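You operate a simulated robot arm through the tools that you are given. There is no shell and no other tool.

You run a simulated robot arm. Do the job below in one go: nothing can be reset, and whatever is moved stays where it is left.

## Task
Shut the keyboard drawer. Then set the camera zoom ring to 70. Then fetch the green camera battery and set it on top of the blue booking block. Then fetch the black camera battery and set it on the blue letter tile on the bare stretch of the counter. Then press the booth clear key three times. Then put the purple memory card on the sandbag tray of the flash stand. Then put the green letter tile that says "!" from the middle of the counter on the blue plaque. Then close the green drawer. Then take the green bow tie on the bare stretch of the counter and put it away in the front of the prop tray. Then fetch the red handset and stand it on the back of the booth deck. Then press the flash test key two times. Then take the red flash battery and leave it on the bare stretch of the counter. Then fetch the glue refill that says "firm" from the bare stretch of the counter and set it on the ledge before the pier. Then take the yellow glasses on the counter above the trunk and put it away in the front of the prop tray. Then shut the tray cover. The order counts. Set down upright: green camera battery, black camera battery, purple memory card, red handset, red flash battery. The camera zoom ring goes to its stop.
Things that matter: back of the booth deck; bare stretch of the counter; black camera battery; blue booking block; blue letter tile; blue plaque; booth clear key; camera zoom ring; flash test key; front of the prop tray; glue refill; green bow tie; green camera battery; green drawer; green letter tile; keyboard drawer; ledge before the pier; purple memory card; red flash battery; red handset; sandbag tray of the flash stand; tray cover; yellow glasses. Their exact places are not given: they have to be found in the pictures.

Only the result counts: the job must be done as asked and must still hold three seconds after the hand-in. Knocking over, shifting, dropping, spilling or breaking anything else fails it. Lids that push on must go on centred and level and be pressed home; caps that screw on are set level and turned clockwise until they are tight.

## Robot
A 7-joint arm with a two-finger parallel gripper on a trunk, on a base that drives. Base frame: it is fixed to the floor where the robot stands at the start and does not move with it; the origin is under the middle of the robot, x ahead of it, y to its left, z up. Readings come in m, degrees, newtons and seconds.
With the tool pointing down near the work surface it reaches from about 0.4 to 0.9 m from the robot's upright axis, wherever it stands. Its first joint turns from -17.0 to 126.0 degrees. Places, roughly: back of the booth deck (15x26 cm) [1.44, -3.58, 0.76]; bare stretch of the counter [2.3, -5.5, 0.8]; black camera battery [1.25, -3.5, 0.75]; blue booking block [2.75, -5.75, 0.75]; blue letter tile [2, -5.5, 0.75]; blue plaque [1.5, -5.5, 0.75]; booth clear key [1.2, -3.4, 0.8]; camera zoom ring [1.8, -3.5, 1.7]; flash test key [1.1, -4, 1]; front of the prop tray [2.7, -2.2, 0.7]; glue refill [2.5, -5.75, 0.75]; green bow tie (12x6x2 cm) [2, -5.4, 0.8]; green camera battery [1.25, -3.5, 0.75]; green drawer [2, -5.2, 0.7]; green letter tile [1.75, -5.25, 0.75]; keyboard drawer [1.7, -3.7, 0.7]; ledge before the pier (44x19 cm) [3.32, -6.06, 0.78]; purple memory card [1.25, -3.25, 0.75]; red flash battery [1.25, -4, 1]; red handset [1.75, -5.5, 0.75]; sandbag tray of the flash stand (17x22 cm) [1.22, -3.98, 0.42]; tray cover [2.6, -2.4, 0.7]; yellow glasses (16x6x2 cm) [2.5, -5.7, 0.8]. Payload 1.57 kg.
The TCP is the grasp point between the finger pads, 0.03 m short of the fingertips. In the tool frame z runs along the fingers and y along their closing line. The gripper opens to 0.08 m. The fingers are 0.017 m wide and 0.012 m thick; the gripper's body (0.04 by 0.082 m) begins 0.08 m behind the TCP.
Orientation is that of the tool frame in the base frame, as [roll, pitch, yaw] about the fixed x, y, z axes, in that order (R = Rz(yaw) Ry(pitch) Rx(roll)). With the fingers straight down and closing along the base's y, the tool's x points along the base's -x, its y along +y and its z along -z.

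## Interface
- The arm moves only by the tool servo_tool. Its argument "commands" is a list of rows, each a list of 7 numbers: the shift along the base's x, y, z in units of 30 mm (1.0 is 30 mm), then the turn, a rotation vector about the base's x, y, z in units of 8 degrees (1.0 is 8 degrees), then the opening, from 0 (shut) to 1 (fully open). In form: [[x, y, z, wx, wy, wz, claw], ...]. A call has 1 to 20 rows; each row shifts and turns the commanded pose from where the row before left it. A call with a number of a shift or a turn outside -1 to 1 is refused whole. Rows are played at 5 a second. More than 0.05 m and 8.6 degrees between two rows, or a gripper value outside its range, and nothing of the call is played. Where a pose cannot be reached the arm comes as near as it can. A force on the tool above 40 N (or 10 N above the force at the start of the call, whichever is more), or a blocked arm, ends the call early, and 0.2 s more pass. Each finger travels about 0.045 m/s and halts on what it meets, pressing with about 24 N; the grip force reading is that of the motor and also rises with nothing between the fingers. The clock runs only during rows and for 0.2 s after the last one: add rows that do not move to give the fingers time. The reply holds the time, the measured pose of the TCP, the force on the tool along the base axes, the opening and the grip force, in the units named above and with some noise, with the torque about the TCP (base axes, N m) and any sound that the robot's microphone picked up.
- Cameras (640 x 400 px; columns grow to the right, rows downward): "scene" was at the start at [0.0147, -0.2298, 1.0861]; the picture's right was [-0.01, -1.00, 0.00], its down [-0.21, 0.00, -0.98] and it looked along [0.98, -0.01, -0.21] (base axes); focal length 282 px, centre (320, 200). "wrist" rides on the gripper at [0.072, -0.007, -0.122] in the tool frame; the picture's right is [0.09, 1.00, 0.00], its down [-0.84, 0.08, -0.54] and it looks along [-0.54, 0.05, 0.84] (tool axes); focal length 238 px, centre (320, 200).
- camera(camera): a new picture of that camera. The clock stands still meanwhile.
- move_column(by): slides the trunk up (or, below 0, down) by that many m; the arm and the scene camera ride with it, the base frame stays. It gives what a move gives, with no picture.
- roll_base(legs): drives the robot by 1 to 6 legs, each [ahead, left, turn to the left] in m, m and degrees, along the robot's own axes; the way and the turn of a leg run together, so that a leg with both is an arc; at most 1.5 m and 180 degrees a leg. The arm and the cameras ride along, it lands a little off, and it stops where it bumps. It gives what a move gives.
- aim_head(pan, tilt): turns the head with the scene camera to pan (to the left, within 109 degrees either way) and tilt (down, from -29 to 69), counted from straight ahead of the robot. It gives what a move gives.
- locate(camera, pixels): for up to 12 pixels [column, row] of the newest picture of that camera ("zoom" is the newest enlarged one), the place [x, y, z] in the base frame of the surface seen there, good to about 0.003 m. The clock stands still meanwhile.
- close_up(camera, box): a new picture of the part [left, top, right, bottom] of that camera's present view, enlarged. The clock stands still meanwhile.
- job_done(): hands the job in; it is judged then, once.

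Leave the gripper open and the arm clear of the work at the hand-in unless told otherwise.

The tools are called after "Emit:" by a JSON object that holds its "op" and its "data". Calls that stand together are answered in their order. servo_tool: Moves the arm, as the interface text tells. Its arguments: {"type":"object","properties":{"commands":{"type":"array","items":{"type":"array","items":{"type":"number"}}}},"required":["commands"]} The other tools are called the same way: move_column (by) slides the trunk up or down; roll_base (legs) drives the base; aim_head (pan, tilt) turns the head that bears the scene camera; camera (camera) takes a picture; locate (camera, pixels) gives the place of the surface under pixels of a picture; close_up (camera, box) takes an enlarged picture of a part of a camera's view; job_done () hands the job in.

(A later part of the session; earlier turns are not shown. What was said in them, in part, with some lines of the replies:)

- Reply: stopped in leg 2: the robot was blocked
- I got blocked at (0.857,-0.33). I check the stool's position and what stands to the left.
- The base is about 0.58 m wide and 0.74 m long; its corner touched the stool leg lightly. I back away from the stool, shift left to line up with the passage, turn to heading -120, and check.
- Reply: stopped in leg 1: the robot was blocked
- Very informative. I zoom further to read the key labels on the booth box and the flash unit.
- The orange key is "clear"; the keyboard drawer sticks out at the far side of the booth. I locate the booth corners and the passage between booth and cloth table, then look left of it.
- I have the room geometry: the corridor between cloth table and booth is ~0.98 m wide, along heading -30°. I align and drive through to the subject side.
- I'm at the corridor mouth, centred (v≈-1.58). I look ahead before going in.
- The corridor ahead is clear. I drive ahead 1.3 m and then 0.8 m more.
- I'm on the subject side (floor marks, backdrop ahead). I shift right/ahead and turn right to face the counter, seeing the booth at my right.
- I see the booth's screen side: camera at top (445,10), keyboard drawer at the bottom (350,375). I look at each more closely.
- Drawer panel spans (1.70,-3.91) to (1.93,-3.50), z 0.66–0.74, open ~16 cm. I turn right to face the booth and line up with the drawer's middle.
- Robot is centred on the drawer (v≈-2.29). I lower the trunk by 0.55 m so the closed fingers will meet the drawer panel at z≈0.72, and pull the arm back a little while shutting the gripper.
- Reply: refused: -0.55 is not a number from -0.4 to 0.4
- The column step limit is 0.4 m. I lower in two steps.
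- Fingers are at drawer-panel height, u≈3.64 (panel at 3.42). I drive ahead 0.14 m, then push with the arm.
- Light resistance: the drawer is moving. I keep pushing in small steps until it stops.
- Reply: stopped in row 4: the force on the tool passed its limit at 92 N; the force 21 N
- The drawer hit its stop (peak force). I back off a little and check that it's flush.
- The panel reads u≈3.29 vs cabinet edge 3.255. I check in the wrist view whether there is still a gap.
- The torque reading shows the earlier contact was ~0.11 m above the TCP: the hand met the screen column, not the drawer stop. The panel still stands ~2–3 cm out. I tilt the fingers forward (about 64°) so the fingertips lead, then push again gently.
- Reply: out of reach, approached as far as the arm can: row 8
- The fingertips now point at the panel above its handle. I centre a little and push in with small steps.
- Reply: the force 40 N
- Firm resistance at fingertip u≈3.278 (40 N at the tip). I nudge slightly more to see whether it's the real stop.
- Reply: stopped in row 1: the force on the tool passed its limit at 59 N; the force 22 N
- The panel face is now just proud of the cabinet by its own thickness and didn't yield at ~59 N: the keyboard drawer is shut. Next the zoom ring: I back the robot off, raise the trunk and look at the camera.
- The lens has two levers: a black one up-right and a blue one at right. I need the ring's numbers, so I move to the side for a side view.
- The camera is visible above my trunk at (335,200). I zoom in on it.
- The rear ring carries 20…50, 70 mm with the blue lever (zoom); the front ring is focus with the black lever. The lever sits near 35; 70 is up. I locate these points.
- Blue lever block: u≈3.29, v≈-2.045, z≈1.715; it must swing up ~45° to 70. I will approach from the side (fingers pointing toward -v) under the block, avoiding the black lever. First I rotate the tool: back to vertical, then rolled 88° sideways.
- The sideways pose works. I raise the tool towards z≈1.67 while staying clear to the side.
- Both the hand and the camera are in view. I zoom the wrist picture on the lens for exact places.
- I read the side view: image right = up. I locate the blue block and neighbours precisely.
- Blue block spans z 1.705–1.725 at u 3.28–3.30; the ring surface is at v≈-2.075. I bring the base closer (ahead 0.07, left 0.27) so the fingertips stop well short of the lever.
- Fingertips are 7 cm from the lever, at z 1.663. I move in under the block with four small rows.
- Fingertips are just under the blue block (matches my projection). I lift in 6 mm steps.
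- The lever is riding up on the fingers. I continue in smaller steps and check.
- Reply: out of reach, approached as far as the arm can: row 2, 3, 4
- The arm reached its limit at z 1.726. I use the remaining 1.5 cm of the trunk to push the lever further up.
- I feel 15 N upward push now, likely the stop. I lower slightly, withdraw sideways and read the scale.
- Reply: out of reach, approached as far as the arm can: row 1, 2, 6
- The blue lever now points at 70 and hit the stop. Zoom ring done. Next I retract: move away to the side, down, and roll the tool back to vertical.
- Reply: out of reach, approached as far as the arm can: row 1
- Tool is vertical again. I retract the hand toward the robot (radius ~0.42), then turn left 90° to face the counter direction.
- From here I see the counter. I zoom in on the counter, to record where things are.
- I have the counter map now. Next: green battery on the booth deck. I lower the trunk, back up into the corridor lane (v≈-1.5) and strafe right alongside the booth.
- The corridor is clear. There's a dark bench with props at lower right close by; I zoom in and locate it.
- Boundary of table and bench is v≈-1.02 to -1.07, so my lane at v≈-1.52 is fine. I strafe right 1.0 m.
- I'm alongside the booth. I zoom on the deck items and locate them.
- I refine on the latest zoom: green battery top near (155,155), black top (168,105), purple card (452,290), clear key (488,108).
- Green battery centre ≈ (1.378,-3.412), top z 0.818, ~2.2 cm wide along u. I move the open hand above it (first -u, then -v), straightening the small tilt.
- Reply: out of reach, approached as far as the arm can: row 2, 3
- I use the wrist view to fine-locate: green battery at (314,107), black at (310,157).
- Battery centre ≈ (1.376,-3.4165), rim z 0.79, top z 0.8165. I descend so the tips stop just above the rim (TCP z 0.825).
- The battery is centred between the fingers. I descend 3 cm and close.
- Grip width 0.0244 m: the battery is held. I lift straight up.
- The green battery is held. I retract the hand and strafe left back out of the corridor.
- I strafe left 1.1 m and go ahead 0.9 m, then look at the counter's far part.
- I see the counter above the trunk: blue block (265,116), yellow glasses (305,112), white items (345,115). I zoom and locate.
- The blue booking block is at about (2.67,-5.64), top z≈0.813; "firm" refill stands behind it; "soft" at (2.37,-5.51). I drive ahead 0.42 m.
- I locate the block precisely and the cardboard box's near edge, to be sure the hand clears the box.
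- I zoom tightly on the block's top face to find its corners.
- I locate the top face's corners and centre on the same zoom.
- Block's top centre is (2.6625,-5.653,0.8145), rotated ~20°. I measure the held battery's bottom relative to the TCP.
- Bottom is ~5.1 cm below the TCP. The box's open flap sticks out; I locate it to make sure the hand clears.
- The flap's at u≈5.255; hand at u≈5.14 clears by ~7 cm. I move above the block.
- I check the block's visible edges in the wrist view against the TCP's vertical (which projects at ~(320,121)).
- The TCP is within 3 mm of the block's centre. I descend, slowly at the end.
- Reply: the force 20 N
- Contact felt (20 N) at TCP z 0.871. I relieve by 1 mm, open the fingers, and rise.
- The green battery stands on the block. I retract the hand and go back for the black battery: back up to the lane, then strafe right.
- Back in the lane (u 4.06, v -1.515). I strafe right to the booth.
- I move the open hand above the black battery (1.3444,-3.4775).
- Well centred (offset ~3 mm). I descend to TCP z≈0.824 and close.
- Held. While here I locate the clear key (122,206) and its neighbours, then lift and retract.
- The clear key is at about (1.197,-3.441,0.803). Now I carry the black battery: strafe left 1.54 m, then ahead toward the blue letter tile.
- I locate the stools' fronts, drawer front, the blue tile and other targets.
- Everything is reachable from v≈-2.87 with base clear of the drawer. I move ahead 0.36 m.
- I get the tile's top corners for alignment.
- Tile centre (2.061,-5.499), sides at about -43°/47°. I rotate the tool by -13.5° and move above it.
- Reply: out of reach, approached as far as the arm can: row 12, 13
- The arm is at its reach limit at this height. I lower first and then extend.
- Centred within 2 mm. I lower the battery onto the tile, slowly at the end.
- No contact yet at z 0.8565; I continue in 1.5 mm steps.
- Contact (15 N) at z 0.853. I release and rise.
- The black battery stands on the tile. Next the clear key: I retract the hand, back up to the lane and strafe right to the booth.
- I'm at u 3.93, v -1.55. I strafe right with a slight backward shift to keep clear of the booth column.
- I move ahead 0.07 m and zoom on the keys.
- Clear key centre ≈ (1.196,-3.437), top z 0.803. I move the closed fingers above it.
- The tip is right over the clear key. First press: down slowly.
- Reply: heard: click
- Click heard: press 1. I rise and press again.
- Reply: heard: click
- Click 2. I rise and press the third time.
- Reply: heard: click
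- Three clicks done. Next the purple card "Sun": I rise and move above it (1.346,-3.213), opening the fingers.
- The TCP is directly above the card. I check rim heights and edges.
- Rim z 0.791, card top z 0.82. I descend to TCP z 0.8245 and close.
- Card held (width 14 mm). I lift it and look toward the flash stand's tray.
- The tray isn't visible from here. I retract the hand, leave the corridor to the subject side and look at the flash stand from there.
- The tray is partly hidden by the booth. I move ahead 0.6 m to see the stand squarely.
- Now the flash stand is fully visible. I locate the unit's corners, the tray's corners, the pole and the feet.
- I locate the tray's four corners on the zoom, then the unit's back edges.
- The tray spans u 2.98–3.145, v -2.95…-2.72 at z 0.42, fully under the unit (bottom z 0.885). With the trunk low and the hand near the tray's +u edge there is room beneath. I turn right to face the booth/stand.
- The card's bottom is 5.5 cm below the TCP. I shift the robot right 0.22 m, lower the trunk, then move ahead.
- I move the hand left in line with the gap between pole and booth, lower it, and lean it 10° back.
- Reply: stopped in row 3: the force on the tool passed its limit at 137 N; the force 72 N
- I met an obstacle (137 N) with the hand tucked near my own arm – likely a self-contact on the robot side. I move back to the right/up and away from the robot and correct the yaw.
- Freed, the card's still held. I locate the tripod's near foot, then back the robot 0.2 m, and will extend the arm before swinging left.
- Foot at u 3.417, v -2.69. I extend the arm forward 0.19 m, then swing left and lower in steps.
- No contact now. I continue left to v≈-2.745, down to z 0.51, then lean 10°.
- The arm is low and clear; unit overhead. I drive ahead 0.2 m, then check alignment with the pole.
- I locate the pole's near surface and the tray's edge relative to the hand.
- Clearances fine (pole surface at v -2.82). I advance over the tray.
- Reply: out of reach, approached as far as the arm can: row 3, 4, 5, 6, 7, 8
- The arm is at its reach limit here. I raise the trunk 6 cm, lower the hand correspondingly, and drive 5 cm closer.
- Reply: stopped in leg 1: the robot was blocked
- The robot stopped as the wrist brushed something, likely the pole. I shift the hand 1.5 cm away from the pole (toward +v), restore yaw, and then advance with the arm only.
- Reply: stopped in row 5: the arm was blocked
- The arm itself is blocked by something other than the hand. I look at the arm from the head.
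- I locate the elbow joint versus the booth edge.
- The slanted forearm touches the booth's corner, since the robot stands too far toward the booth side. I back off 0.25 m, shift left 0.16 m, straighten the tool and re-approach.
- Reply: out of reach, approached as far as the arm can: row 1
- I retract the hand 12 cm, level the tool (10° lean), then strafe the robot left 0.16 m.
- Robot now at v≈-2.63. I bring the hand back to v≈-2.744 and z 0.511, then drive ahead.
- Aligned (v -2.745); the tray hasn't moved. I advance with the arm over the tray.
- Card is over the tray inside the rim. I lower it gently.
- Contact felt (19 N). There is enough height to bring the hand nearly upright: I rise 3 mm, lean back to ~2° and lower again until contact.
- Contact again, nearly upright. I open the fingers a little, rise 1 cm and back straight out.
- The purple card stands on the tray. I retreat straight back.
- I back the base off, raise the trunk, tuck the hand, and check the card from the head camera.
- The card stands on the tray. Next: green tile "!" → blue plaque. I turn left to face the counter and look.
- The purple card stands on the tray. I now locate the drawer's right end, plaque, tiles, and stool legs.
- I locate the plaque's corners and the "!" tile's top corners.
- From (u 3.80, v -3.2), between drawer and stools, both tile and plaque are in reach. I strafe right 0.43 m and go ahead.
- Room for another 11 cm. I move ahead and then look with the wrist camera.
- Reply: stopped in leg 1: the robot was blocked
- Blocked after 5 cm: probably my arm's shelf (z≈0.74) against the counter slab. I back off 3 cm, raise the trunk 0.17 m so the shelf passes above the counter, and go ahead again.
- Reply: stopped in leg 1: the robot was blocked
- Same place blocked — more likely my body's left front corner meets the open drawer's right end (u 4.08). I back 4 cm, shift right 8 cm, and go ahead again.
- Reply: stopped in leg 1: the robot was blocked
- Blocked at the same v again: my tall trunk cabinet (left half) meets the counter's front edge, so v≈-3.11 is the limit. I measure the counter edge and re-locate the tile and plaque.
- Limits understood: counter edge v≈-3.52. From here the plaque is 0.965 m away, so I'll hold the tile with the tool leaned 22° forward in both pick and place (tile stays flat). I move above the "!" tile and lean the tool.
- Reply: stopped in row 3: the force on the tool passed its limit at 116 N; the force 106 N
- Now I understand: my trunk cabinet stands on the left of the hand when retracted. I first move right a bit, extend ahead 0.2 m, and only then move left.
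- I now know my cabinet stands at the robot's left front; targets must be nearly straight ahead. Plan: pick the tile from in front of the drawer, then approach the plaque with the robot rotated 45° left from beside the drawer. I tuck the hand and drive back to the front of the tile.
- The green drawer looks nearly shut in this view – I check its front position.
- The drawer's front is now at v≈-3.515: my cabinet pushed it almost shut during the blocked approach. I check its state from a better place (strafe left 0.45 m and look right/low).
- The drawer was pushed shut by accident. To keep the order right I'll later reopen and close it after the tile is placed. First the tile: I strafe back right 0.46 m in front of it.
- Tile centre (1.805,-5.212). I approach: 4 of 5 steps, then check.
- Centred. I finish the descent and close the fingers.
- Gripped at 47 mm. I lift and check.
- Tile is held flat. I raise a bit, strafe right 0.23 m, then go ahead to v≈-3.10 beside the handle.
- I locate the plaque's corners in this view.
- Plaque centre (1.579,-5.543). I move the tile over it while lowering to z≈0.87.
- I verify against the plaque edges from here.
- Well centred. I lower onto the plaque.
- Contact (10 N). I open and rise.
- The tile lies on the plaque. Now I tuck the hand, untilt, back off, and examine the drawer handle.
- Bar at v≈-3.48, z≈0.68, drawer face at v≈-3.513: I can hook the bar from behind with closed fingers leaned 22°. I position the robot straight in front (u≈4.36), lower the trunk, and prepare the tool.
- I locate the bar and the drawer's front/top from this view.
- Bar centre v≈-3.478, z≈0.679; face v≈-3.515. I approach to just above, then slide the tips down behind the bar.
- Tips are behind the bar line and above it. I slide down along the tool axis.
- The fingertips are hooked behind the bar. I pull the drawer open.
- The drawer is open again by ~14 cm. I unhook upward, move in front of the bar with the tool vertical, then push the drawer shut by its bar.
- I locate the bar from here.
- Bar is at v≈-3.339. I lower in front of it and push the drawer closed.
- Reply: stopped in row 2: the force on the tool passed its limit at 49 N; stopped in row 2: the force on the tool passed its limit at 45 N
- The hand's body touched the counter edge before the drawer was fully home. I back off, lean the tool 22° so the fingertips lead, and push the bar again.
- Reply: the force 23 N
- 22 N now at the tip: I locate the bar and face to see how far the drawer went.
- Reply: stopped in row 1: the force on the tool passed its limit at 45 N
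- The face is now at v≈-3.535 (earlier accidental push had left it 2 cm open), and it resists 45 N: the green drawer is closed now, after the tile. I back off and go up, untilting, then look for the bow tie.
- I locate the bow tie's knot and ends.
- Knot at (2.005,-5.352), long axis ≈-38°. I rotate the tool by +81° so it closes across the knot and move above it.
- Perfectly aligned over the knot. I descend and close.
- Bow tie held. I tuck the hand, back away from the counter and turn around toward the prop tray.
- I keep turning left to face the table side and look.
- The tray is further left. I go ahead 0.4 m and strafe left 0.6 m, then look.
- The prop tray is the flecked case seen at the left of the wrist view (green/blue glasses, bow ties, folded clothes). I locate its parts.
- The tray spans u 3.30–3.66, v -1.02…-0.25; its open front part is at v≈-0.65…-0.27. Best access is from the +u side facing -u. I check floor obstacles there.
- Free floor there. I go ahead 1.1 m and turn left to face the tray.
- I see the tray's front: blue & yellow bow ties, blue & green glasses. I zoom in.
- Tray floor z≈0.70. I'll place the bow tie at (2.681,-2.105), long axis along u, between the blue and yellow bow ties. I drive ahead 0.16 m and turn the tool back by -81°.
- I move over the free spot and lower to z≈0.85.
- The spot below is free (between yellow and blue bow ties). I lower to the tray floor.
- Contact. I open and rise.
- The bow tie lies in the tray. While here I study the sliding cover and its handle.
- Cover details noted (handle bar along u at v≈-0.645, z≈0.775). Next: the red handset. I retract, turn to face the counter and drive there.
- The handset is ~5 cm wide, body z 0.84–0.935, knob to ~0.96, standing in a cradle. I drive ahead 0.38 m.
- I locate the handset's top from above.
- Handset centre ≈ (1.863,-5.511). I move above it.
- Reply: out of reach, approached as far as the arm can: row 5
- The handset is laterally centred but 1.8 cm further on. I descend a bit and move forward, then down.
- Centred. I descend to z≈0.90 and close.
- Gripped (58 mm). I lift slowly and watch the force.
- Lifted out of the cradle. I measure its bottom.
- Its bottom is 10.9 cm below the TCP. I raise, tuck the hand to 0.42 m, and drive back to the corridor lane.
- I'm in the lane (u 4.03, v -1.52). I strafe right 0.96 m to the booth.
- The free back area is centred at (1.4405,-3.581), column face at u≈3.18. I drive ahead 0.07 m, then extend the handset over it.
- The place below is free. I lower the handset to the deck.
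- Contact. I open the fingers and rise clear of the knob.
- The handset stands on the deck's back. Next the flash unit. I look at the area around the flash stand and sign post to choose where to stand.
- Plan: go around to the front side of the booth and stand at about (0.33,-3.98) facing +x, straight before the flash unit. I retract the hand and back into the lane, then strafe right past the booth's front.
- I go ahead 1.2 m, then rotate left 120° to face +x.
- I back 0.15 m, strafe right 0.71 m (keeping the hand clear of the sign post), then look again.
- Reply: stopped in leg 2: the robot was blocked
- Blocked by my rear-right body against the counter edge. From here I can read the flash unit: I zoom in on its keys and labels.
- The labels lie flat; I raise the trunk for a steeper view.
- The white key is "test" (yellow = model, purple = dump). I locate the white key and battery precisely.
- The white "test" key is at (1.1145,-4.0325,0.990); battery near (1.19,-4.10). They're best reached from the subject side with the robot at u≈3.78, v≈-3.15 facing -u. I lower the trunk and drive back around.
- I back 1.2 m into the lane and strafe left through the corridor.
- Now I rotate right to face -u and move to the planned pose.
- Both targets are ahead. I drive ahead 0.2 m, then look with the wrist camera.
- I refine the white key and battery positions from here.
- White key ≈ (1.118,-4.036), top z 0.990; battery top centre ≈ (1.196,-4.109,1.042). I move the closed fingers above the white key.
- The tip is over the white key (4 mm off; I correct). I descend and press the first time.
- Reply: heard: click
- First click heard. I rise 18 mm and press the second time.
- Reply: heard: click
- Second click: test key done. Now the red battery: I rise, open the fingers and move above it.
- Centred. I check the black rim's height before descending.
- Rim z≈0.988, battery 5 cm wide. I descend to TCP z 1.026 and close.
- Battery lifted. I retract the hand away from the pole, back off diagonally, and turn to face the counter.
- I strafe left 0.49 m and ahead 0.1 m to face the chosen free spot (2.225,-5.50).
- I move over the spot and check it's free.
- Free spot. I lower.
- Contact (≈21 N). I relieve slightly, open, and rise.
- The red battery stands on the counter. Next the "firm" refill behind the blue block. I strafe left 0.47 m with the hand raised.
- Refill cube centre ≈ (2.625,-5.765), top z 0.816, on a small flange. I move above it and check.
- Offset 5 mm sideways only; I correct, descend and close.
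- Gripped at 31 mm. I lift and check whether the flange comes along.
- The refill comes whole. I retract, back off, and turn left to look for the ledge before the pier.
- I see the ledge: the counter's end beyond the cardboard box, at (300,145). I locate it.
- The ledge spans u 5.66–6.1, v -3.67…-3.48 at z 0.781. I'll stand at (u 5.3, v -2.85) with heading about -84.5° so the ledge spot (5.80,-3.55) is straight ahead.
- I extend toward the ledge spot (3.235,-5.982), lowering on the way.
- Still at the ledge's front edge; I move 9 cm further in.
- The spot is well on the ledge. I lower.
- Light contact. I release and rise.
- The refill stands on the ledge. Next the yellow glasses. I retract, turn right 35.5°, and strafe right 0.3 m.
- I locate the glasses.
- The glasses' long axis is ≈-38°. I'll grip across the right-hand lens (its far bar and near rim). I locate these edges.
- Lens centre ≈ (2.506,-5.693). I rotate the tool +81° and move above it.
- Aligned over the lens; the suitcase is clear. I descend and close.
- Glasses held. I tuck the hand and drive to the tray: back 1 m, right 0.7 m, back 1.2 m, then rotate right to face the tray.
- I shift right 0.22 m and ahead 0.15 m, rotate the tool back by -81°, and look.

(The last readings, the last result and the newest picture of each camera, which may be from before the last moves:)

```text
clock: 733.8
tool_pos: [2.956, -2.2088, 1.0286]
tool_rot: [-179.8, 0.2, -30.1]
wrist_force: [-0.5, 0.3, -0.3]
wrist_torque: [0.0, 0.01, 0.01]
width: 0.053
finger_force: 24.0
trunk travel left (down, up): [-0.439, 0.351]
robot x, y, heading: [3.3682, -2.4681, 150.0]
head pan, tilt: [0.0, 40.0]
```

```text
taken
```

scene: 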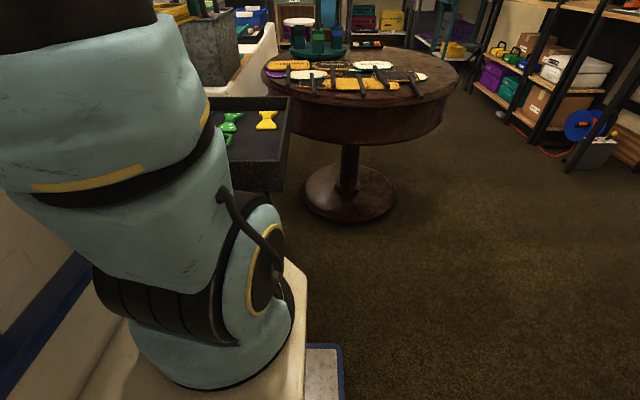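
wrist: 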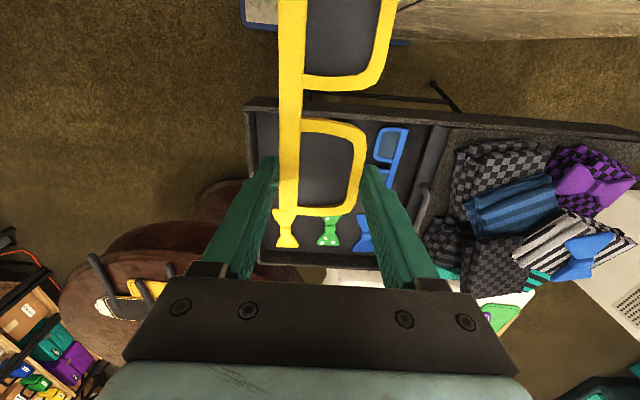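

I move over the intended free strip (right of the green glasses, before the yellow bow tie) and look.

Emit:
{"op": "servo_tool", "data": {"commands": [[-0.696, 0.703, -0.6, 0, 0, 0, 0], [-0.696, 0.703, -0.6, 0, 0, 0, 0], [-0.696, 0.703, -0.6, 0, 0, 0, 0], [-0.696, 0.703, -0.6, 0, 0, 0, 0], [-0.696, 0.703, -0.6, 0, 0, 0, 0], [-0.696, 0.703, -0.6, 0, 0, 0, 0], [0, 0, 0, 0, 0, 0, 0]]}}

Emit:
{"op": "camera", "data": {"camera": "wrist"}}

Emit:
{"op": "close_up", "data": {"camera": "scene", "box": [180, 80, 310, 200]}}

```text
clock: 735.4
tool_pos: [2.8295, -2.0824, 0.9207]
tool_rot: [-179.8, 0.2, -30.2]
wrist_force: [0.3, -0.4, 0.0]
wrist_torque: [0.04, 0.04, 0.03]
width: 0.0532
finger_force: 24.0
trunk travel left (down, up): [-0.439, 0.351]
robot x, y, heading: [3.3686, -2.4695, 149.7]
head pan, tilt: [0.0, 40.0]
```

```text
taken
```

wrist: 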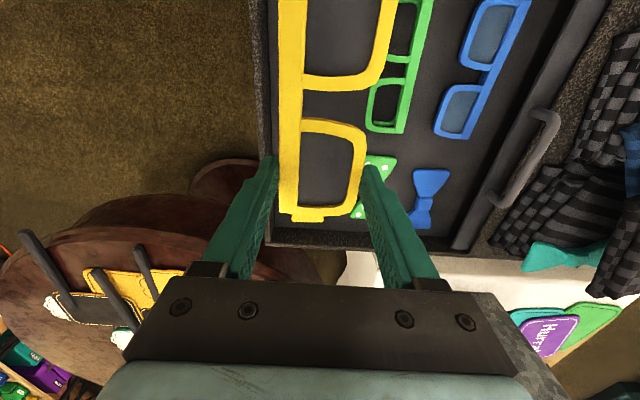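

```text
3.33 times, centred on (245, 140) of scene
```

zoom: 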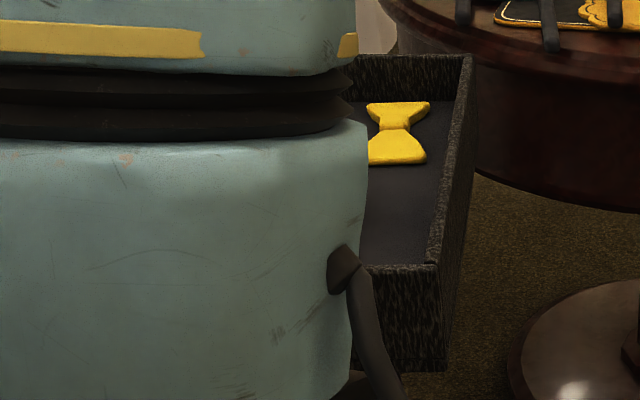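

The landing strip (between front wall and green glasses) is free, with ~2 cm to the yellow bow tie. I lower.

Emit:
{"op": "servo_tool", "data": {"commands": [[0, 0, -1, 0, 0, 0, 0], [0, 0, -1, 0, 0, 0, 0], [0, 0, -1, 0, 0, 0, 0], [0, 0, -1, 0, 0, 0, 0], [0, 0, -1, 0, 0, 0, 0], [0, 0, -0.6, 0, 0, 0, 0], [0, 0, 0, 0, 0, 0, 0]]}}

Emit:
{"op": "camera", "data": {"camera": "wrist"}}

```text
clock: 737.0
tool_pos: [2.8307, -2.0823, 0.7507]
tool_rot: [-179.8, 0.2, -30.1]
wrist_force: [-0.3, 0.6, -0.2]
wrist_torque: [0.03, 0.02, -0.02]
width: 0.053
finger_force: 24.6
trunk travel left (down, up): [-0.439, 0.351]
robot x, y, heading: [3.3663, -2.4675, 149.9]
head pan, tilt: [0.0, 40.0]
```

```text
taken
```

wrist: 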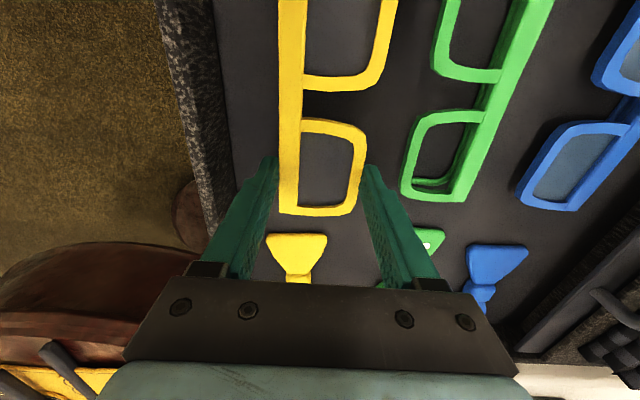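

All clear around. I lower the last 1.5 cm slowly.

Emit:
{"op": "servo_tool", "data": {"commands": [[0, 0, -0.15, 0, 0, 0, 0], [0, 0, -0.15, 0, 0, 0, 0], [0, 0, -0.1, 0, 0, 0, 0], [0, 0, -0.07, 0, 0, 0, 0], [0, 0, 0, 0, 0, 0, 0]]}}

Emit:
{"op": "servo_tool", "data": {"commands": [[0, 0, -0.06, 0, 0, 0, 0], [0, 0, -0.05, 0, 0, 0, 0], [0, 0, 0, 0, 0, 0, 0]]}}

```text
clock: 738.2
tool_pos: [2.8316, -2.0818, 0.7386]
tool_rot: [-179.8, 0.2, -30.2]
wrist_force: [0.5, 0.2, -0.6]
wrist_torque: [-0.01, 0.0, 0.0]
width: 0.053
finger_force: 24.0
trunk travel left (down, up): [-0.439, 0.351]
robot x, y, heading: [3.3685, -2.4713, 149.8]
head pan, tilt: [0.0, 40.0]
```

```text
clock: 739.0
tool_pos: [2.8309, -2.082, 0.7345]
tool_rot: [-179.8, 0.3, -30.2]
wrist_force: [-0.9, 0.0, 2.2]
wrist_torque: [-0.2, -0.28, 0.03]
width: 0.053
finger_force: 24.3
trunk travel left (down, up): [-0.439, 0.351]
robot x, y, heading: [3.3667, -2.4675, 150.2]
head pan, tilt: [0.0, 40.0]
```

Emit:
{"op": "servo_tool", "data": {"commands": [[0, 0, -0.05, 0, 0, 0, 0], [0, 0, 0, 0, 0, 0, 0.82], [0, 0, 0, 0, 0, 0, 0.82], [0, 0, 0, 0, 0, 0, 0.82], [0, 0, 0.3, 0, 0, 0, 0.82], [0, 0, 0.7, 0, 0, 0, 0.82], [0, 0, 1, 0, 0, 0, 0.82], [0, 0, 1, 0, 0, 0, 0.82], [0, 0, 1, 0, 0, 0, 0.82], [0, 0, 1, 0, 0, 0, 0.82], [0, 0, 1, 0, 0, 0, 0.82]]}}

Emit:
{"op": "camera", "data": {"camera": "wrist"}}

```text
clock: 741.4
tool_pos: [2.832, -2.0812, 0.913]
tool_rot: [-179.7, 0.1, -30.1]
wrist_force: [0.3, 0.9, 0.9]
wrist_torque: [0.01, 0.01, 0.0]
width: 0.0655
finger_force: 0.1
trunk travel left (down, up): [-0.439, 0.351]
robot x, y, heading: [3.3656, -2.4721, 149.8]
head pan, tilt: [0.0, 40.0]
```

```text
taken
```

wrist: 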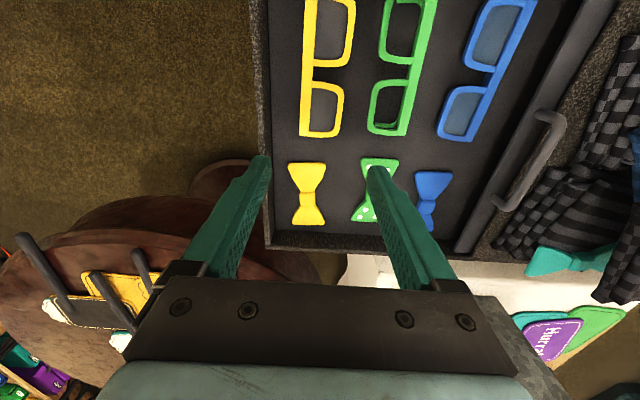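

All props lie neatly. Last: the sliding tray cover. I locate its handle.

Emit:
{"op": "close_up", "data": {"camera": "wrist", "box": [420, 60, 620, 260]}}

Emit:
{"op": "locate", "data": {"camera": "wrist", "pixels": [[500, 203], [512, 190], [530, 160], [548, 130], [555, 118], [540, 115], [470, 235], [530, 100], [600, 30], [555, 60], [490, 240], [262, 200]]}}

```text
2.00 times, centred on (520, 160) of wrist
```

zoom: 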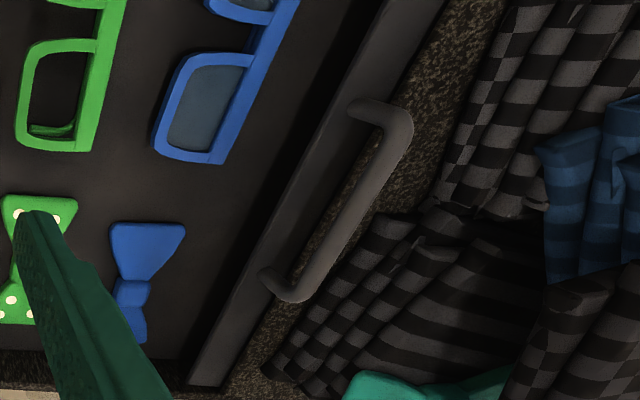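

```text
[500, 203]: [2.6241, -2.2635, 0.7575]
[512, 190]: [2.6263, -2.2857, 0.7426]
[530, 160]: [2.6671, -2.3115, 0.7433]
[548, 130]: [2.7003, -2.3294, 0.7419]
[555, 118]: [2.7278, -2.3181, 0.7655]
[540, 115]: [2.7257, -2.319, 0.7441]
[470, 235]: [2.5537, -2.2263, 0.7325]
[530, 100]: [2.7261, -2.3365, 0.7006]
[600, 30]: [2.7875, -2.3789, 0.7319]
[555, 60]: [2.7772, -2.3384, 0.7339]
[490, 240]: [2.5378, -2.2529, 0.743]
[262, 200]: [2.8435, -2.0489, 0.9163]
```

Emit:
{"op": "locate", "data": {"camera": "zoom", "pixels": [[345, 222], [375, 175], [315, 265], [400, 135], [295, 290], [270, 283], [365, 108], [300, 180], [230, 320], [350, 90], [250, 300], [390, 200]]}}

```text
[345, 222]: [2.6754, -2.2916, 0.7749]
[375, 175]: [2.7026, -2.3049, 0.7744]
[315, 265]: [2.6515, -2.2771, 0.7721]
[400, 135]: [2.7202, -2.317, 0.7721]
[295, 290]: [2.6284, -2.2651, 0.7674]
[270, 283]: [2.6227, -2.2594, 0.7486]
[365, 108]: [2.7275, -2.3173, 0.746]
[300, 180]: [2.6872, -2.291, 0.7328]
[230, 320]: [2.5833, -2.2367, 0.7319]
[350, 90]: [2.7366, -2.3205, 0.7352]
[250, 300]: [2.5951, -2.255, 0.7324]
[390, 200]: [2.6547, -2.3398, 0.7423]
```

Handle bar: u 3.41–3.52 at v≈-0.639, z≈0.775. I shift the robot left 0.1 m and bring the hand over the bar's far half (u≈3.495), closing direction across it.

Emit:
{"op": "roll_base", "data": {"legs": [[0, 0.1, 0.2]]}}

Emit:
{"op": "camera", "data": {"camera": "wrist"}}

```text
clock: 742.5
tool_pos: [2.7802, -2.1678, 0.9129]
tool_rot: [-179.7, 0.2, -29.9]
wrist_force: [-0.1, 0.1, 0.3]
wrist_torque: [0.01, -0.03, -0.01]
width: 0.0655
finger_force: 0.0
trunk travel left (down, up): [-0.439, 0.351]
robot x, y, heading: [3.3192, -2.5532, 150.3]
head pan, tilt: [0.0, 40.0]
```

```text
taken
```

wrist: 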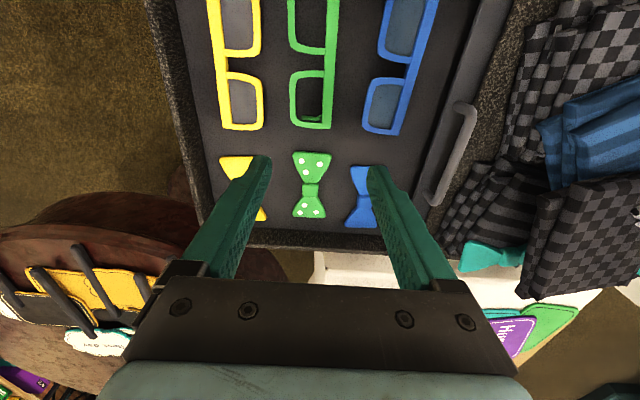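

Emit:
{"op": "servo_tool", "data": {"commands": [[-0.519, -0.929, 0, 0, 0, 0, 0.5], [-0.519, -0.929, 0, 0, 0, 0, 0.5], [-0.519, -0.929, 0, 0, 0, 0, 0.5], [-0.519, -0.929, 0, 0, 0, 0, 0.5], [-0.519, -0.929, 0, 0, 0, 0, 0.5], [0, 0, 0, 0, 0, 0, 0.5]]}}

Emit:
{"op": "camera", "data": {"camera": "wrist"}}

Emit:
{"op": "close_up", "data": {"camera": "wrist", "box": [250, 60, 400, 220]}}

```text
clock: 743.9
tool_pos: [2.7029, -2.3093, 0.9142]
tool_rot: [-179.8, 0.2, -29.9]
wrist_force: [-0.2, -0.6, 0.3]
wrist_torque: [0.01, -0.01, -0.01]
width: 0.0399
finger_force: 0.1
trunk travel left (down, up): [-0.439, 0.351]
robot x, y, heading: [3.3221, -2.554, 150.1]
head pan, tilt: [0.0, 40.0]
```

```text
taken
```

wrist: 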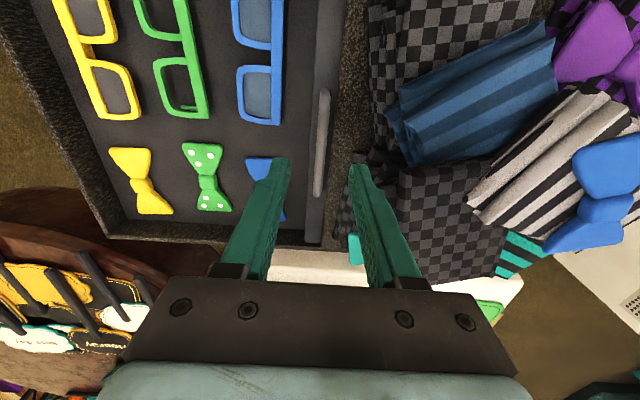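

```text
2.50 times, centred on (325, 140) of wrist
```

zoom: 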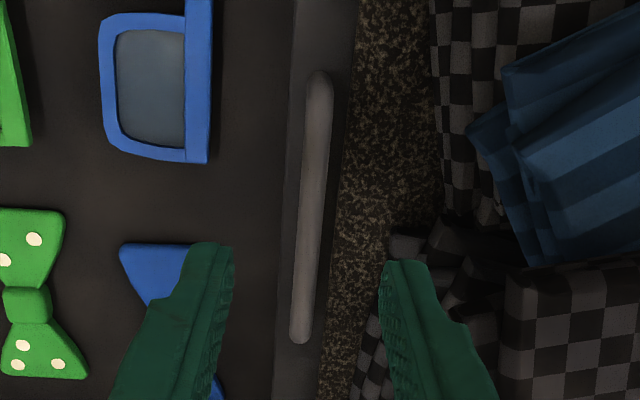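

The bar is centred between the fingers. I descend to straddle it and close.

Emit:
{"op": "servo_tool", "data": {"commands": [[-0.05, -0.09, -1, 0, 0, 0, 0.5], [0, 0, -1, 0, 0, 0, 0.5], [0, 0, -1, 0, 0, 0, 0.5], [0, 0, -1, 0, 0, 0, 0.5], [0, 0, -0.4, 0, 0, 0, 0.5], [0, 0, 0, 0, 0, 0, 0.5]]}}

Emit:
{"op": "camera", "data": {"camera": "wrist"}}

```text
clock: 745.3
tool_pos: [2.6999, -2.3105, 0.7801]
tool_rot: [-179.7, 0.2, -29.9]
wrist_force: [0.2, 0.0, 0.6]
wrist_torque: [0.03, 0.01, 0.01]
width: 0.0397
finger_force: 0.0
trunk travel left (down, up): [-0.439, 0.351]
robot x, y, heading: [3.3187, -2.5531, 150.2]
head pan, tilt: [0.0, 40.0]
```

```text
taken
```

wrist: 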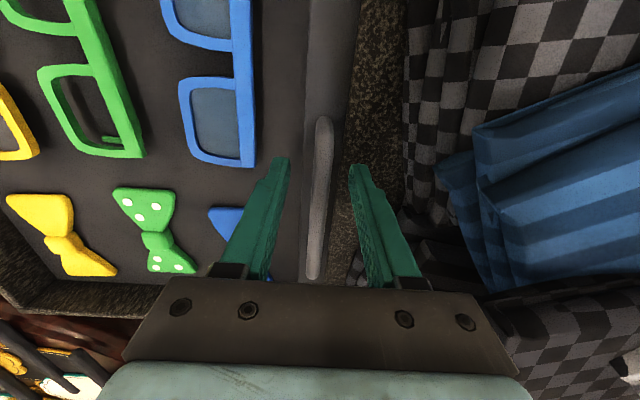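

The bar is between the fingers. I close on it and slide the cover toward the front (+v).

Emit:
{"op": "servo_tool", "data": {"commands": [[0, 0, 0, 0, 0, 0, 0], [0, 0, 0, 0, 0, 0, 0], [0, 0, 0, 0, 0, 0, 0], [0.2, 0.344, 0, 0, 0, 0, 0], [0.4, 0.688, 0, 0, 0, 0, 0], [0.4, 0.688, 0, 0, 0, 0, 0]]}}

Emit:
{"op": "camera", "data": {"camera": "wrist"}}

```text
clock: 746.7
tool_pos: [2.73, -2.2579, 0.7806]
tool_rot: [-179.8, 0.4, -29.8]
wrist_force: [-14.2, 7.7, 5.7]
wrist_torque: [0.36, 0.47, 0.36]
width: 0.0118
finger_force: 28.9
trunk travel left (down, up): [-0.439, 0.351]
robot x, y, heading: [3.3194, -2.5519, 150.4]
head pan, tilt: [0.0, 40.0]
```

```text
taken
```

wrist: 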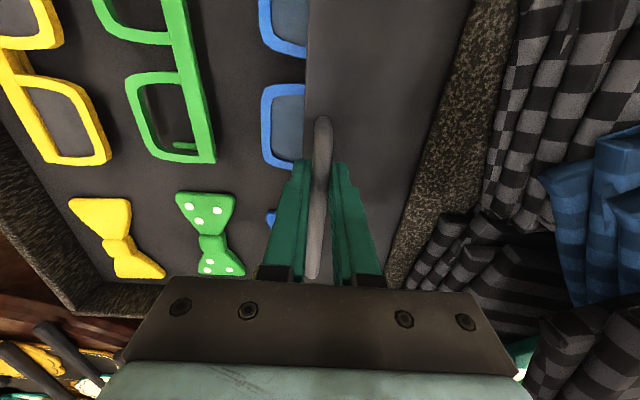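

The cover is sliding. There is some sideways load, so I loosen the grip slightly and go on pushing with the rear finger.

Emit:
{"op": "servo_tool", "data": {"commands": [[0, 0, 0, 0, 0, 0, 0.24], [0, 0, 0, 0, 0, 0, 0.24], [0.3, 0.516, 0, 0, 0, 0, 0.24], [0.4, 0.688, 0, 0, 0, 0, 0.24], [0.4, 0.688, 0, 0, 0, 0, 0.24], [0.4, 0.688, 0, 0, 0, 0, 0.24]]}}

Emit:
{"op": "camera", "data": {"camera": "wrist"}}

```text
clock: 748.1
tool_pos: [2.7753, -2.1823, 0.7798]
tool_rot: [-179.8, 0.1, -29.9]
wrist_force: [0.0, -0.6, -0.5]
wrist_torque: [0.0, 0.05, 0.0]
width: 0.0191
finger_force: 0.3
trunk travel left (down, up): [-0.439, 0.351]
robot x, y, heading: [3.3174, -2.5526, 150.0]
head pan, tilt: [0.0, 40.0]
```

```text
taken
```

wrist: 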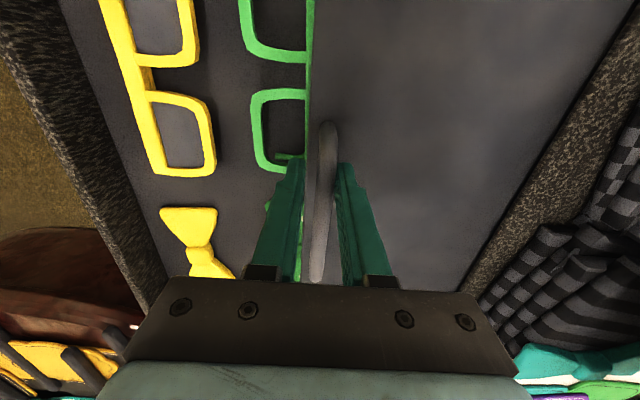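

Smooth. I continue.

Emit:
{"op": "servo_tool", "data": {"commands": [[0.4, 0.688, 0, 0, 0, 0, 0.24], [0.4, 0.688, 0, 0, 0, 0, 0.24], [0.4, 0.688, 0, 0, 0, 0, 0.24], [0.4, 0.688, 0, 0, 0, 0, 0.24], [0, 0, 0, 0, 0, 0, 0.24]]}}

Emit:
{"op": "camera", "data": {"camera": "wrist"}}

```text
clock: 749.3
tool_pos: [2.824, -2.1003, 0.7793]
tool_rot: [-179.7, 0.1, -29.9]
wrist_force: [0.1, -0.8, -0.4]
wrist_torque: [0.0, -0.01, 0.02]
width: 0.0193
finger_force: 0.1
trunk travel left (down, up): [-0.439, 0.351]
robot x, y, heading: [3.3203, -2.557, 150.1]
head pan, tilt: [0.0, 40.0]
```

```text
taken
```

wrist: 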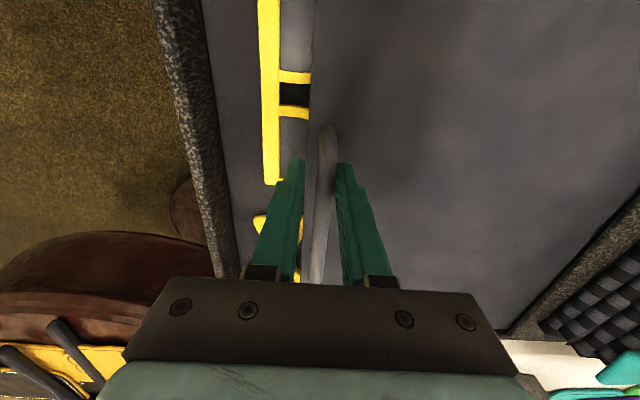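

About 7 cm remain. I continue, slowing near the end.

Emit:
{"op": "servo_tool", "data": {"commands": [[0.4, 0.688, 0, 0, 0, 0, 0.24], [0.4, 0.688, 0, 0, 0, 0, 0.24], [0.15, 0.258, 0, 0, 0, 0, 0.24], [0, 0, 0, 0, 0, 0, 0.24]]}}

Emit:
{"op": "camera", "data": {"camera": "wrist"}}

```text
clock: 750.3
tool_pos: [2.8535, -2.0527, 0.7793]
tool_rot: [-179.8, 0.2, -29.9]
wrist_force: [-1.6, -0.4, -0.1]
wrist_torque: [0.0, 0.04, -0.01]
width: 0.0201
finger_force: 0.0
trunk travel left (down, up): [-0.439, 0.351]
robot x, y, heading: [3.3161, -2.553, 149.9]
head pan, tilt: [0.0, 40.0]
```

```text
taken
```

wrist: 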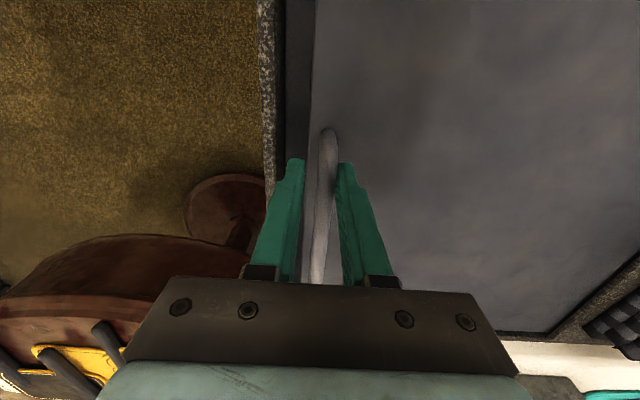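

About 2 cm left. I push on in 5 mm steps until it stops.

Emit:
{"op": "servo_tool", "data": {"commands": [[0.084, 0.1445, 0, 0, 0, 0, 0.24], [0.084, 0.1445, 0, 0, 0, 0, 0.24], [0.084, 0.1445, 0, 0, 0, 0, 0.24], [0, 0, 0, 0, 0, 0, 0.24]]}}

Emit:
{"op": "servo_tool", "data": {"commands": [[0.067, 0.115, 0, 0, 0, 0, 0.24], [0.067, 0.115, 0, 0, 0, 0, 0.24], [0, 0, 0, 0, 0, 0, 0.24]]}}

Emit:
{"op": "camera", "data": {"camera": "wrist"}}

```text
clock: 751.3
tool_pos: [2.8602, -2.039, 0.7805]
tool_rot: [-179.7, 0.2, -29.9]
wrist_force: [-0.5, -0.2, 0.6]
wrist_torque: [0.03, -0.01, -0.01]
width: 0.0202
finger_force: 0.2
trunk travel left (down, up): [-0.439, 0.351]
robot x, y, heading: [3.3164, -2.5561, 150.2]
head pan, tilt: [0.0, 40.0]
```

```text
clock: 752.1
tool_pos: [2.8644, -2.0322, 0.7805]
tool_rot: [-179.9, 0.1, -29.8]
wrist_force: [-2.5, -6.4, -3.9]
wrist_torque: [-0.06, 0.01, 0.07]
width: 0.026
finger_force: 4.4
trunk travel left (down, up): [-0.439, 0.351]
robot x, y, heading: [3.3156, -2.5543, 150.2]
head pan, tilt: [0.0, 40.0]
```

```text
taken
```

wrist: 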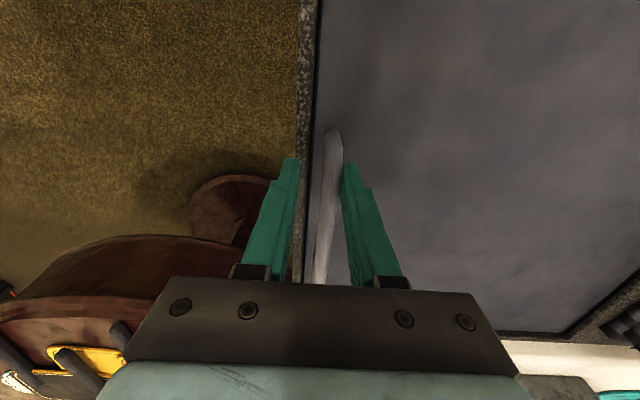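

It meets resistance at the front wall. I grip the bar and press a little more to be sure it's home.

Emit:
{"op": "servo_tool", "data": {"commands": [[0, 0, 0, 0, 0, 0, 0], [0, 0, 0, 0, 0, 0, 0], [0, 0, 0, 0, 0, 0, 0], [0.05, 0.086, 0, 0, 0, 0, 0], [0.05, 0.086, 0, 0, 0, 0, 0], [0, 0, 0, 0, 0, 0, 0]]}}

Emit:
{"op": "close_up", "data": {"camera": "wrist", "box": [270, 20, 390, 180]}}

Emit:
{"op": "locate", "data": {"camera": "zoom", "pixels": [[325, 100], [300, 100], [340, 100], [345, 300], [360, 200], [290, 200], [312, 200]]}}

```text
clock: 752.9
tool_pos: [2.8608, -2.0384, 0.7797]
tool_rot: [179.8, 0.1, -29.4]
wrist_force: [-4.1, -8.5, 1.4]
wrist_torque: [-0.16, -0.03, 0.18]
width: 0.0117
finger_force: 24.1
trunk travel left (down, up): [-0.439, 0.351]
robot x, y, heading: [3.3171, -2.5554, 150.0]
head pan, tilt: [0.0, 40.0]
stopped in row 3: the force on the tool passed its limit at 43 N (the readings are from after the stop); the commanded pose is now the measured one
```

```text
2.50 times, centred on (330, 100) of wrist
```

zoom: 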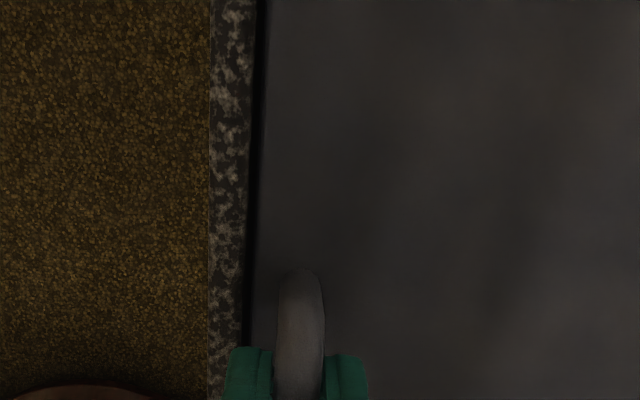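

```text
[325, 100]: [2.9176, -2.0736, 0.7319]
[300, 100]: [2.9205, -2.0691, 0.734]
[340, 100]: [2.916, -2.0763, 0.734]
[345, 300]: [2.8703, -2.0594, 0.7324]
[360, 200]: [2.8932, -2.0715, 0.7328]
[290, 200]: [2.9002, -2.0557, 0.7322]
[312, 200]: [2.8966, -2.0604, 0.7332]
```

The cover is against the front wall (gap ≈2 mm). I open the fingers and rise clear.

Emit:
{"op": "servo_tool", "data": {"commands": [[0, 0, 0, 0, 0, 0, 0.3], [0, 0, 0, 0, 0, 0, 0.4], [0, 0, 0, 0, 0, 0, 0.4], [0, 0, 0.5, 0, 0, 0, 0.4], [0, 0, 1, 0, 0, 0, 0.4], [0, 0, 1, 0, 0, 0, 0.6], [0, 0, 1, 0, 0, 0, 0.8], [0, 0, 1, 0, 0, 0, 0.8], [0, 0, 1, 0, 0, 0, 0.8]]}}

Emit:
{"op": "camera", "data": {"camera": "wrist"}}

```text
clock: 754.9
tool_pos: [2.861, -2.0337, 0.9455]
tool_rot: [179.8, 0.0, -29.5]
wrist_force: [-0.8, -0.1, 0.6]
wrist_torque: [-0.02, 0.0, 0.0]
width: 0.0643
finger_force: 0.1
trunk travel left (down, up): [-0.439, 0.351]
robot x, y, heading: [3.3179, -2.5548, 150.1]
head pan, tilt: [0.0, 40.0]
```

```text
taken
```

wrist: 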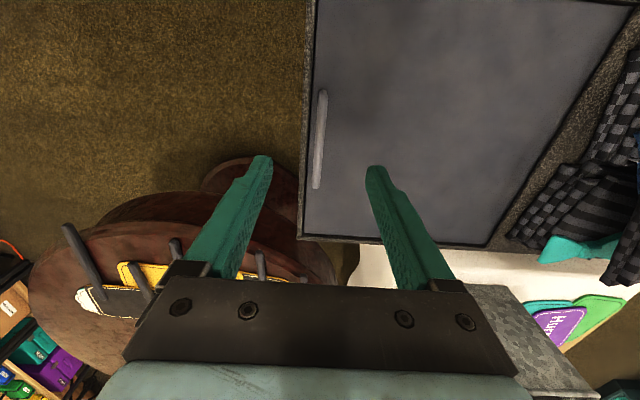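

The cover is shut. I zoom on its front edge to confirm.

Emit:
{"op": "close_up", "data": {"camera": "wrist", "box": [290, 60, 350, 250]}}

Emit:
{"op": "locate", "data": {"camera": "wrist", "pixels": [[306, 150], [311, 150], [316, 150], [322, 150], [304, 200], [312, 200]]}}

```text
2.11 times, centred on (320, 155) of wrist
```

zoom: 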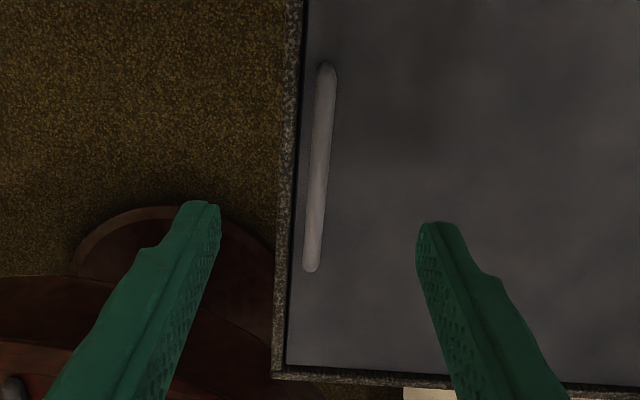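

```text
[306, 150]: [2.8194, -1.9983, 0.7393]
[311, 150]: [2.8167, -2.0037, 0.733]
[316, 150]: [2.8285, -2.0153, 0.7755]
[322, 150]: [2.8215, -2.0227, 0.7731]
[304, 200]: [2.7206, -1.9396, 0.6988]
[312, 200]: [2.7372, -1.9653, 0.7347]
```

Everything is done in order. I tuck the arm clear, back off, and take a last look over the booth and counter to confirm the state before handing in.

Emit:
{"op": "servo_tool", "data": {"commands": [[0.7, -0.6, 0.4, 0, 0, 0, 1], [0.7, -0.6, 0.4, 0, 0, 0, 1], [0.7, -0.6, 0.4, 0, 0, 0, 1], [0.7, -0.6, 0, 0, 0, 0, 1], [0.7, -0.6, 0, 0, 0, 0, 1], [0.7, -0.6, 0, 0, 0, 0, 1], [0.5, -0.45, 0, 0, 0, 0, 1]]}}

Emit:
{"op": "roll_base", "data": {"legs": [[-0.3, 0, 0], [0, 0, 90], [1.0, 0, 0]]}}

Emit:
{"op": "move_column", "data": {"by": 0.3}}

Emit:
{"op": "aim_head", "data": {"pan": -50, "tilt": 0}}

Emit:
{"op": "camera", "data": {"camera": "scene"}}

```text
clock: 756.5
tool_pos: [3.0027, -2.1583, 0.9814]
tool_rot: [179.8, 0.1, -29.7]
wrist_force: [-0.9, 0.1, -0.7]
wrist_torque: [-0.01, -0.02, 0.01]
width: 0.08
finger_force: 0.0
trunk travel left (down, up): [-0.439, 0.351]
robot x, y, heading: [3.3215, -2.5533, 150.2]
head pan, tilt: [0.0, 40.0]
```

```text
clock: 767.2
tool_pos: [2.7402, -3.9084, 0.9814]
tool_rot: [179.9, 0.0, 62.5]
wrist_force: [-0.3, 0.0, 0.0]
wrist_torque: [-0.02, -0.04, -0.04]
width: 0.0802
finger_force: 0.0
trunk travel left (down, up): [-0.439, 0.351]
robot x, y, heading: [3.1241, -3.5834, -117.7]
head pan, tilt: [0.0, 40.0]
```

```text
clock: 770.2
tool_pos: [2.7404, -3.909, 1.2804]
tool_rot: [179.9, 0.1, 62.4]
wrist_force: [-0.8, 0.7, -0.3]
wrist_torque: [0.01, 0.01, 0.04]
width: 0.08
finger_force: 0.0
trunk travel left (down, up): [-0.739, 0.051]
robot x, y, heading: [3.1251, -3.5791, -117.7]
head pan, tilt: [0.0, 40.0]
```

```text
clock: 771.4
tool_pos: [2.7403, -3.9096, 1.2812]
tool_rot: [179.9, 0.1, 62.5]
wrist_force: [-0.1, -0.6, 0.3]
wrist_torque: [-0.04, -0.03, -0.02]
width: 0.0798
finger_force: 0.0
trunk travel left (down, up): [-0.739, 0.051]
robot x, y, heading: [3.1214, -3.5793, -117.8]
head pan, tilt: [-50.0, 0.0]
```

```text
taken
```

scene: 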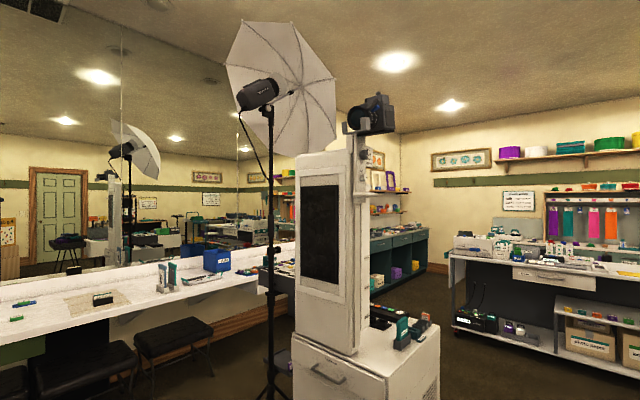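

Emit:
{"op": "close_up", "data": {"camera": "scene", "box": [345, 85, 405, 145]}}

Emit:
{"op": "aim_head", "data": {"pan": -45, "tilt": 35}}

Emit:
{"op": "camera", "data": {"camera": "scene"}}

Emit:
{"op": "aim_head", "data": {"pan": -5, "tilt": 28}}

Emit:
{"op": "camera", "data": {"camera": "scene"}}

```text
6.67 times, centred on (375, 115) of scene
```

zoom: 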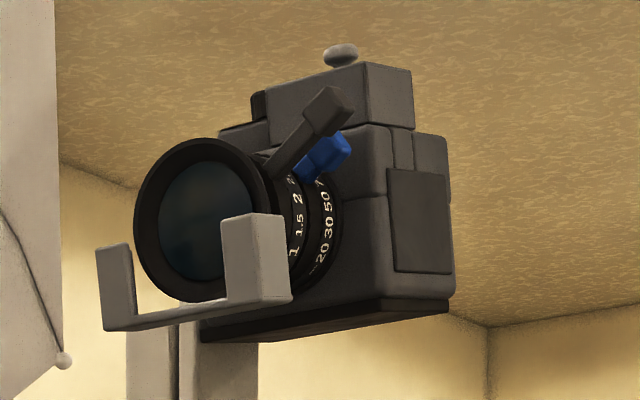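

```text
clock: 772.4
tool_pos: [2.7404, -3.9079, 1.282]
tool_rot: [179.8, 0.0, 62.5]
wrist_force: [0.3, -0.2, 0.3]
wrist_torque: [-0.01, 0.02, 0.02]
width: 0.0801
finger_force: 0.1
trunk travel left (down, up): [-0.739, 0.051]
robot x, y, heading: [3.1237, -3.583, -118.0]
head pan, tilt: [-45.0, 35.0]
```

```text
taken
```

scene: 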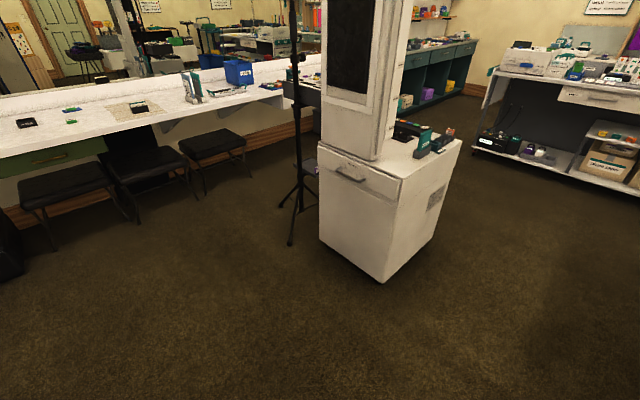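

```text
clock: 773.5
tool_pos: [2.7407, -3.9087, 1.2818]
tool_rot: [179.9, 0.1, 62.5]
wrist_force: [-0.4, 0.5, -0.5]
wrist_torque: [0.0, -0.02, 0.05]
width: 0.0801
finger_force: 0.0
trunk travel left (down, up): [-0.739, 0.051]
robot x, y, heading: [3.1259, -3.5801, -117.4]
head pan, tilt: [-5.0, 28.0]
```

```text
taken
```

scene: 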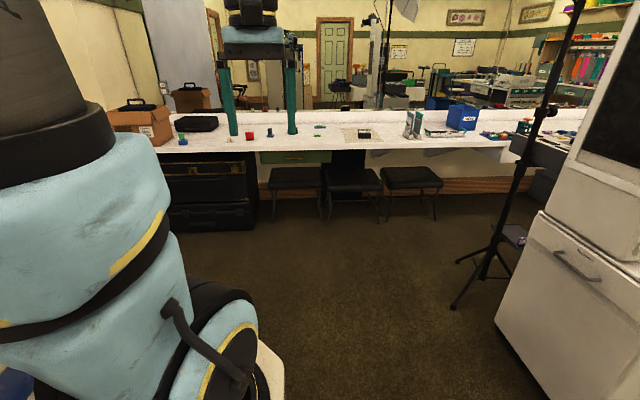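

Zoom lever at 70, drawers shut. A final close look at the counter items.

Emit:
{"op": "close_up", "data": {"camera": "scene", "box": [160, 100, 400, 175]}}

Emit:
{"op": "close_up", "data": {"camera": "scene", "box": [470, 100, 600, 260]}}

```text
2.67 times, centred on (280, 138) of scene
```

zoom: 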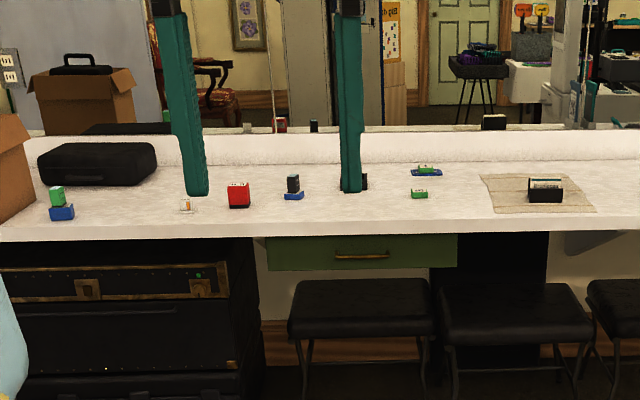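

```text
2.50 times, centred on (535, 180) of scene
```

zoom: 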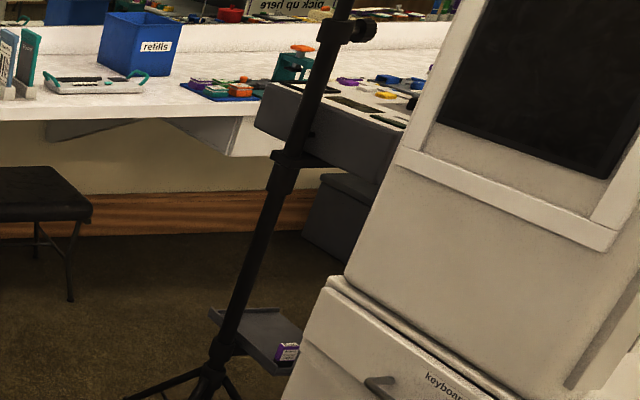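

All in place: green battery on the block, red battery on the bare stretch, black battery on the blue tile, green "!" on the plaque, purple card on the sandbag tray, drawers shut, handset on the deck, refill on the ledge, bow tie and glasses in the tray with its cover shut. The gripper is open and the arm clear. I hand in.

Emit:
{"op": "job_done", "data": {}}

```text
The job is handed in.
```

The job is handed in. All fifteen steps were finished, in the order asked, and a last look showed most items still in place. The handset, the refill and the inside of the closed tray weren't visible in that look; I checked each of those when I set it down.

Some things happened that could affect the judging:

- **Stool:** early on, the base touched a leg of the white stool by the trolley. It may have moved by up to about 2 cm.
- **Green drawer:** while I was trying to reach the blue plaque, my trunk pushed the drawer in to about 2 cm short of shut. After the "!" tile was on the plaque, I pulled the drawer open again and then closed it fully, so the full close came after the tile.
- **Booth:** when I first pushed the keyboard drawer, the hand pressed on the booth's screen column at about 92 N. Later, on the way to the sandbag tray, the arm bumped what I took to be the booth corner and possibly the flash stand. I saw nothing displaced.
- **Counter edge:** driving up to the flash stand, my rear corner came up against the counter edge and stopped me. I saw nothing moved there either.

The gripper is open and the arm is clear of the work.
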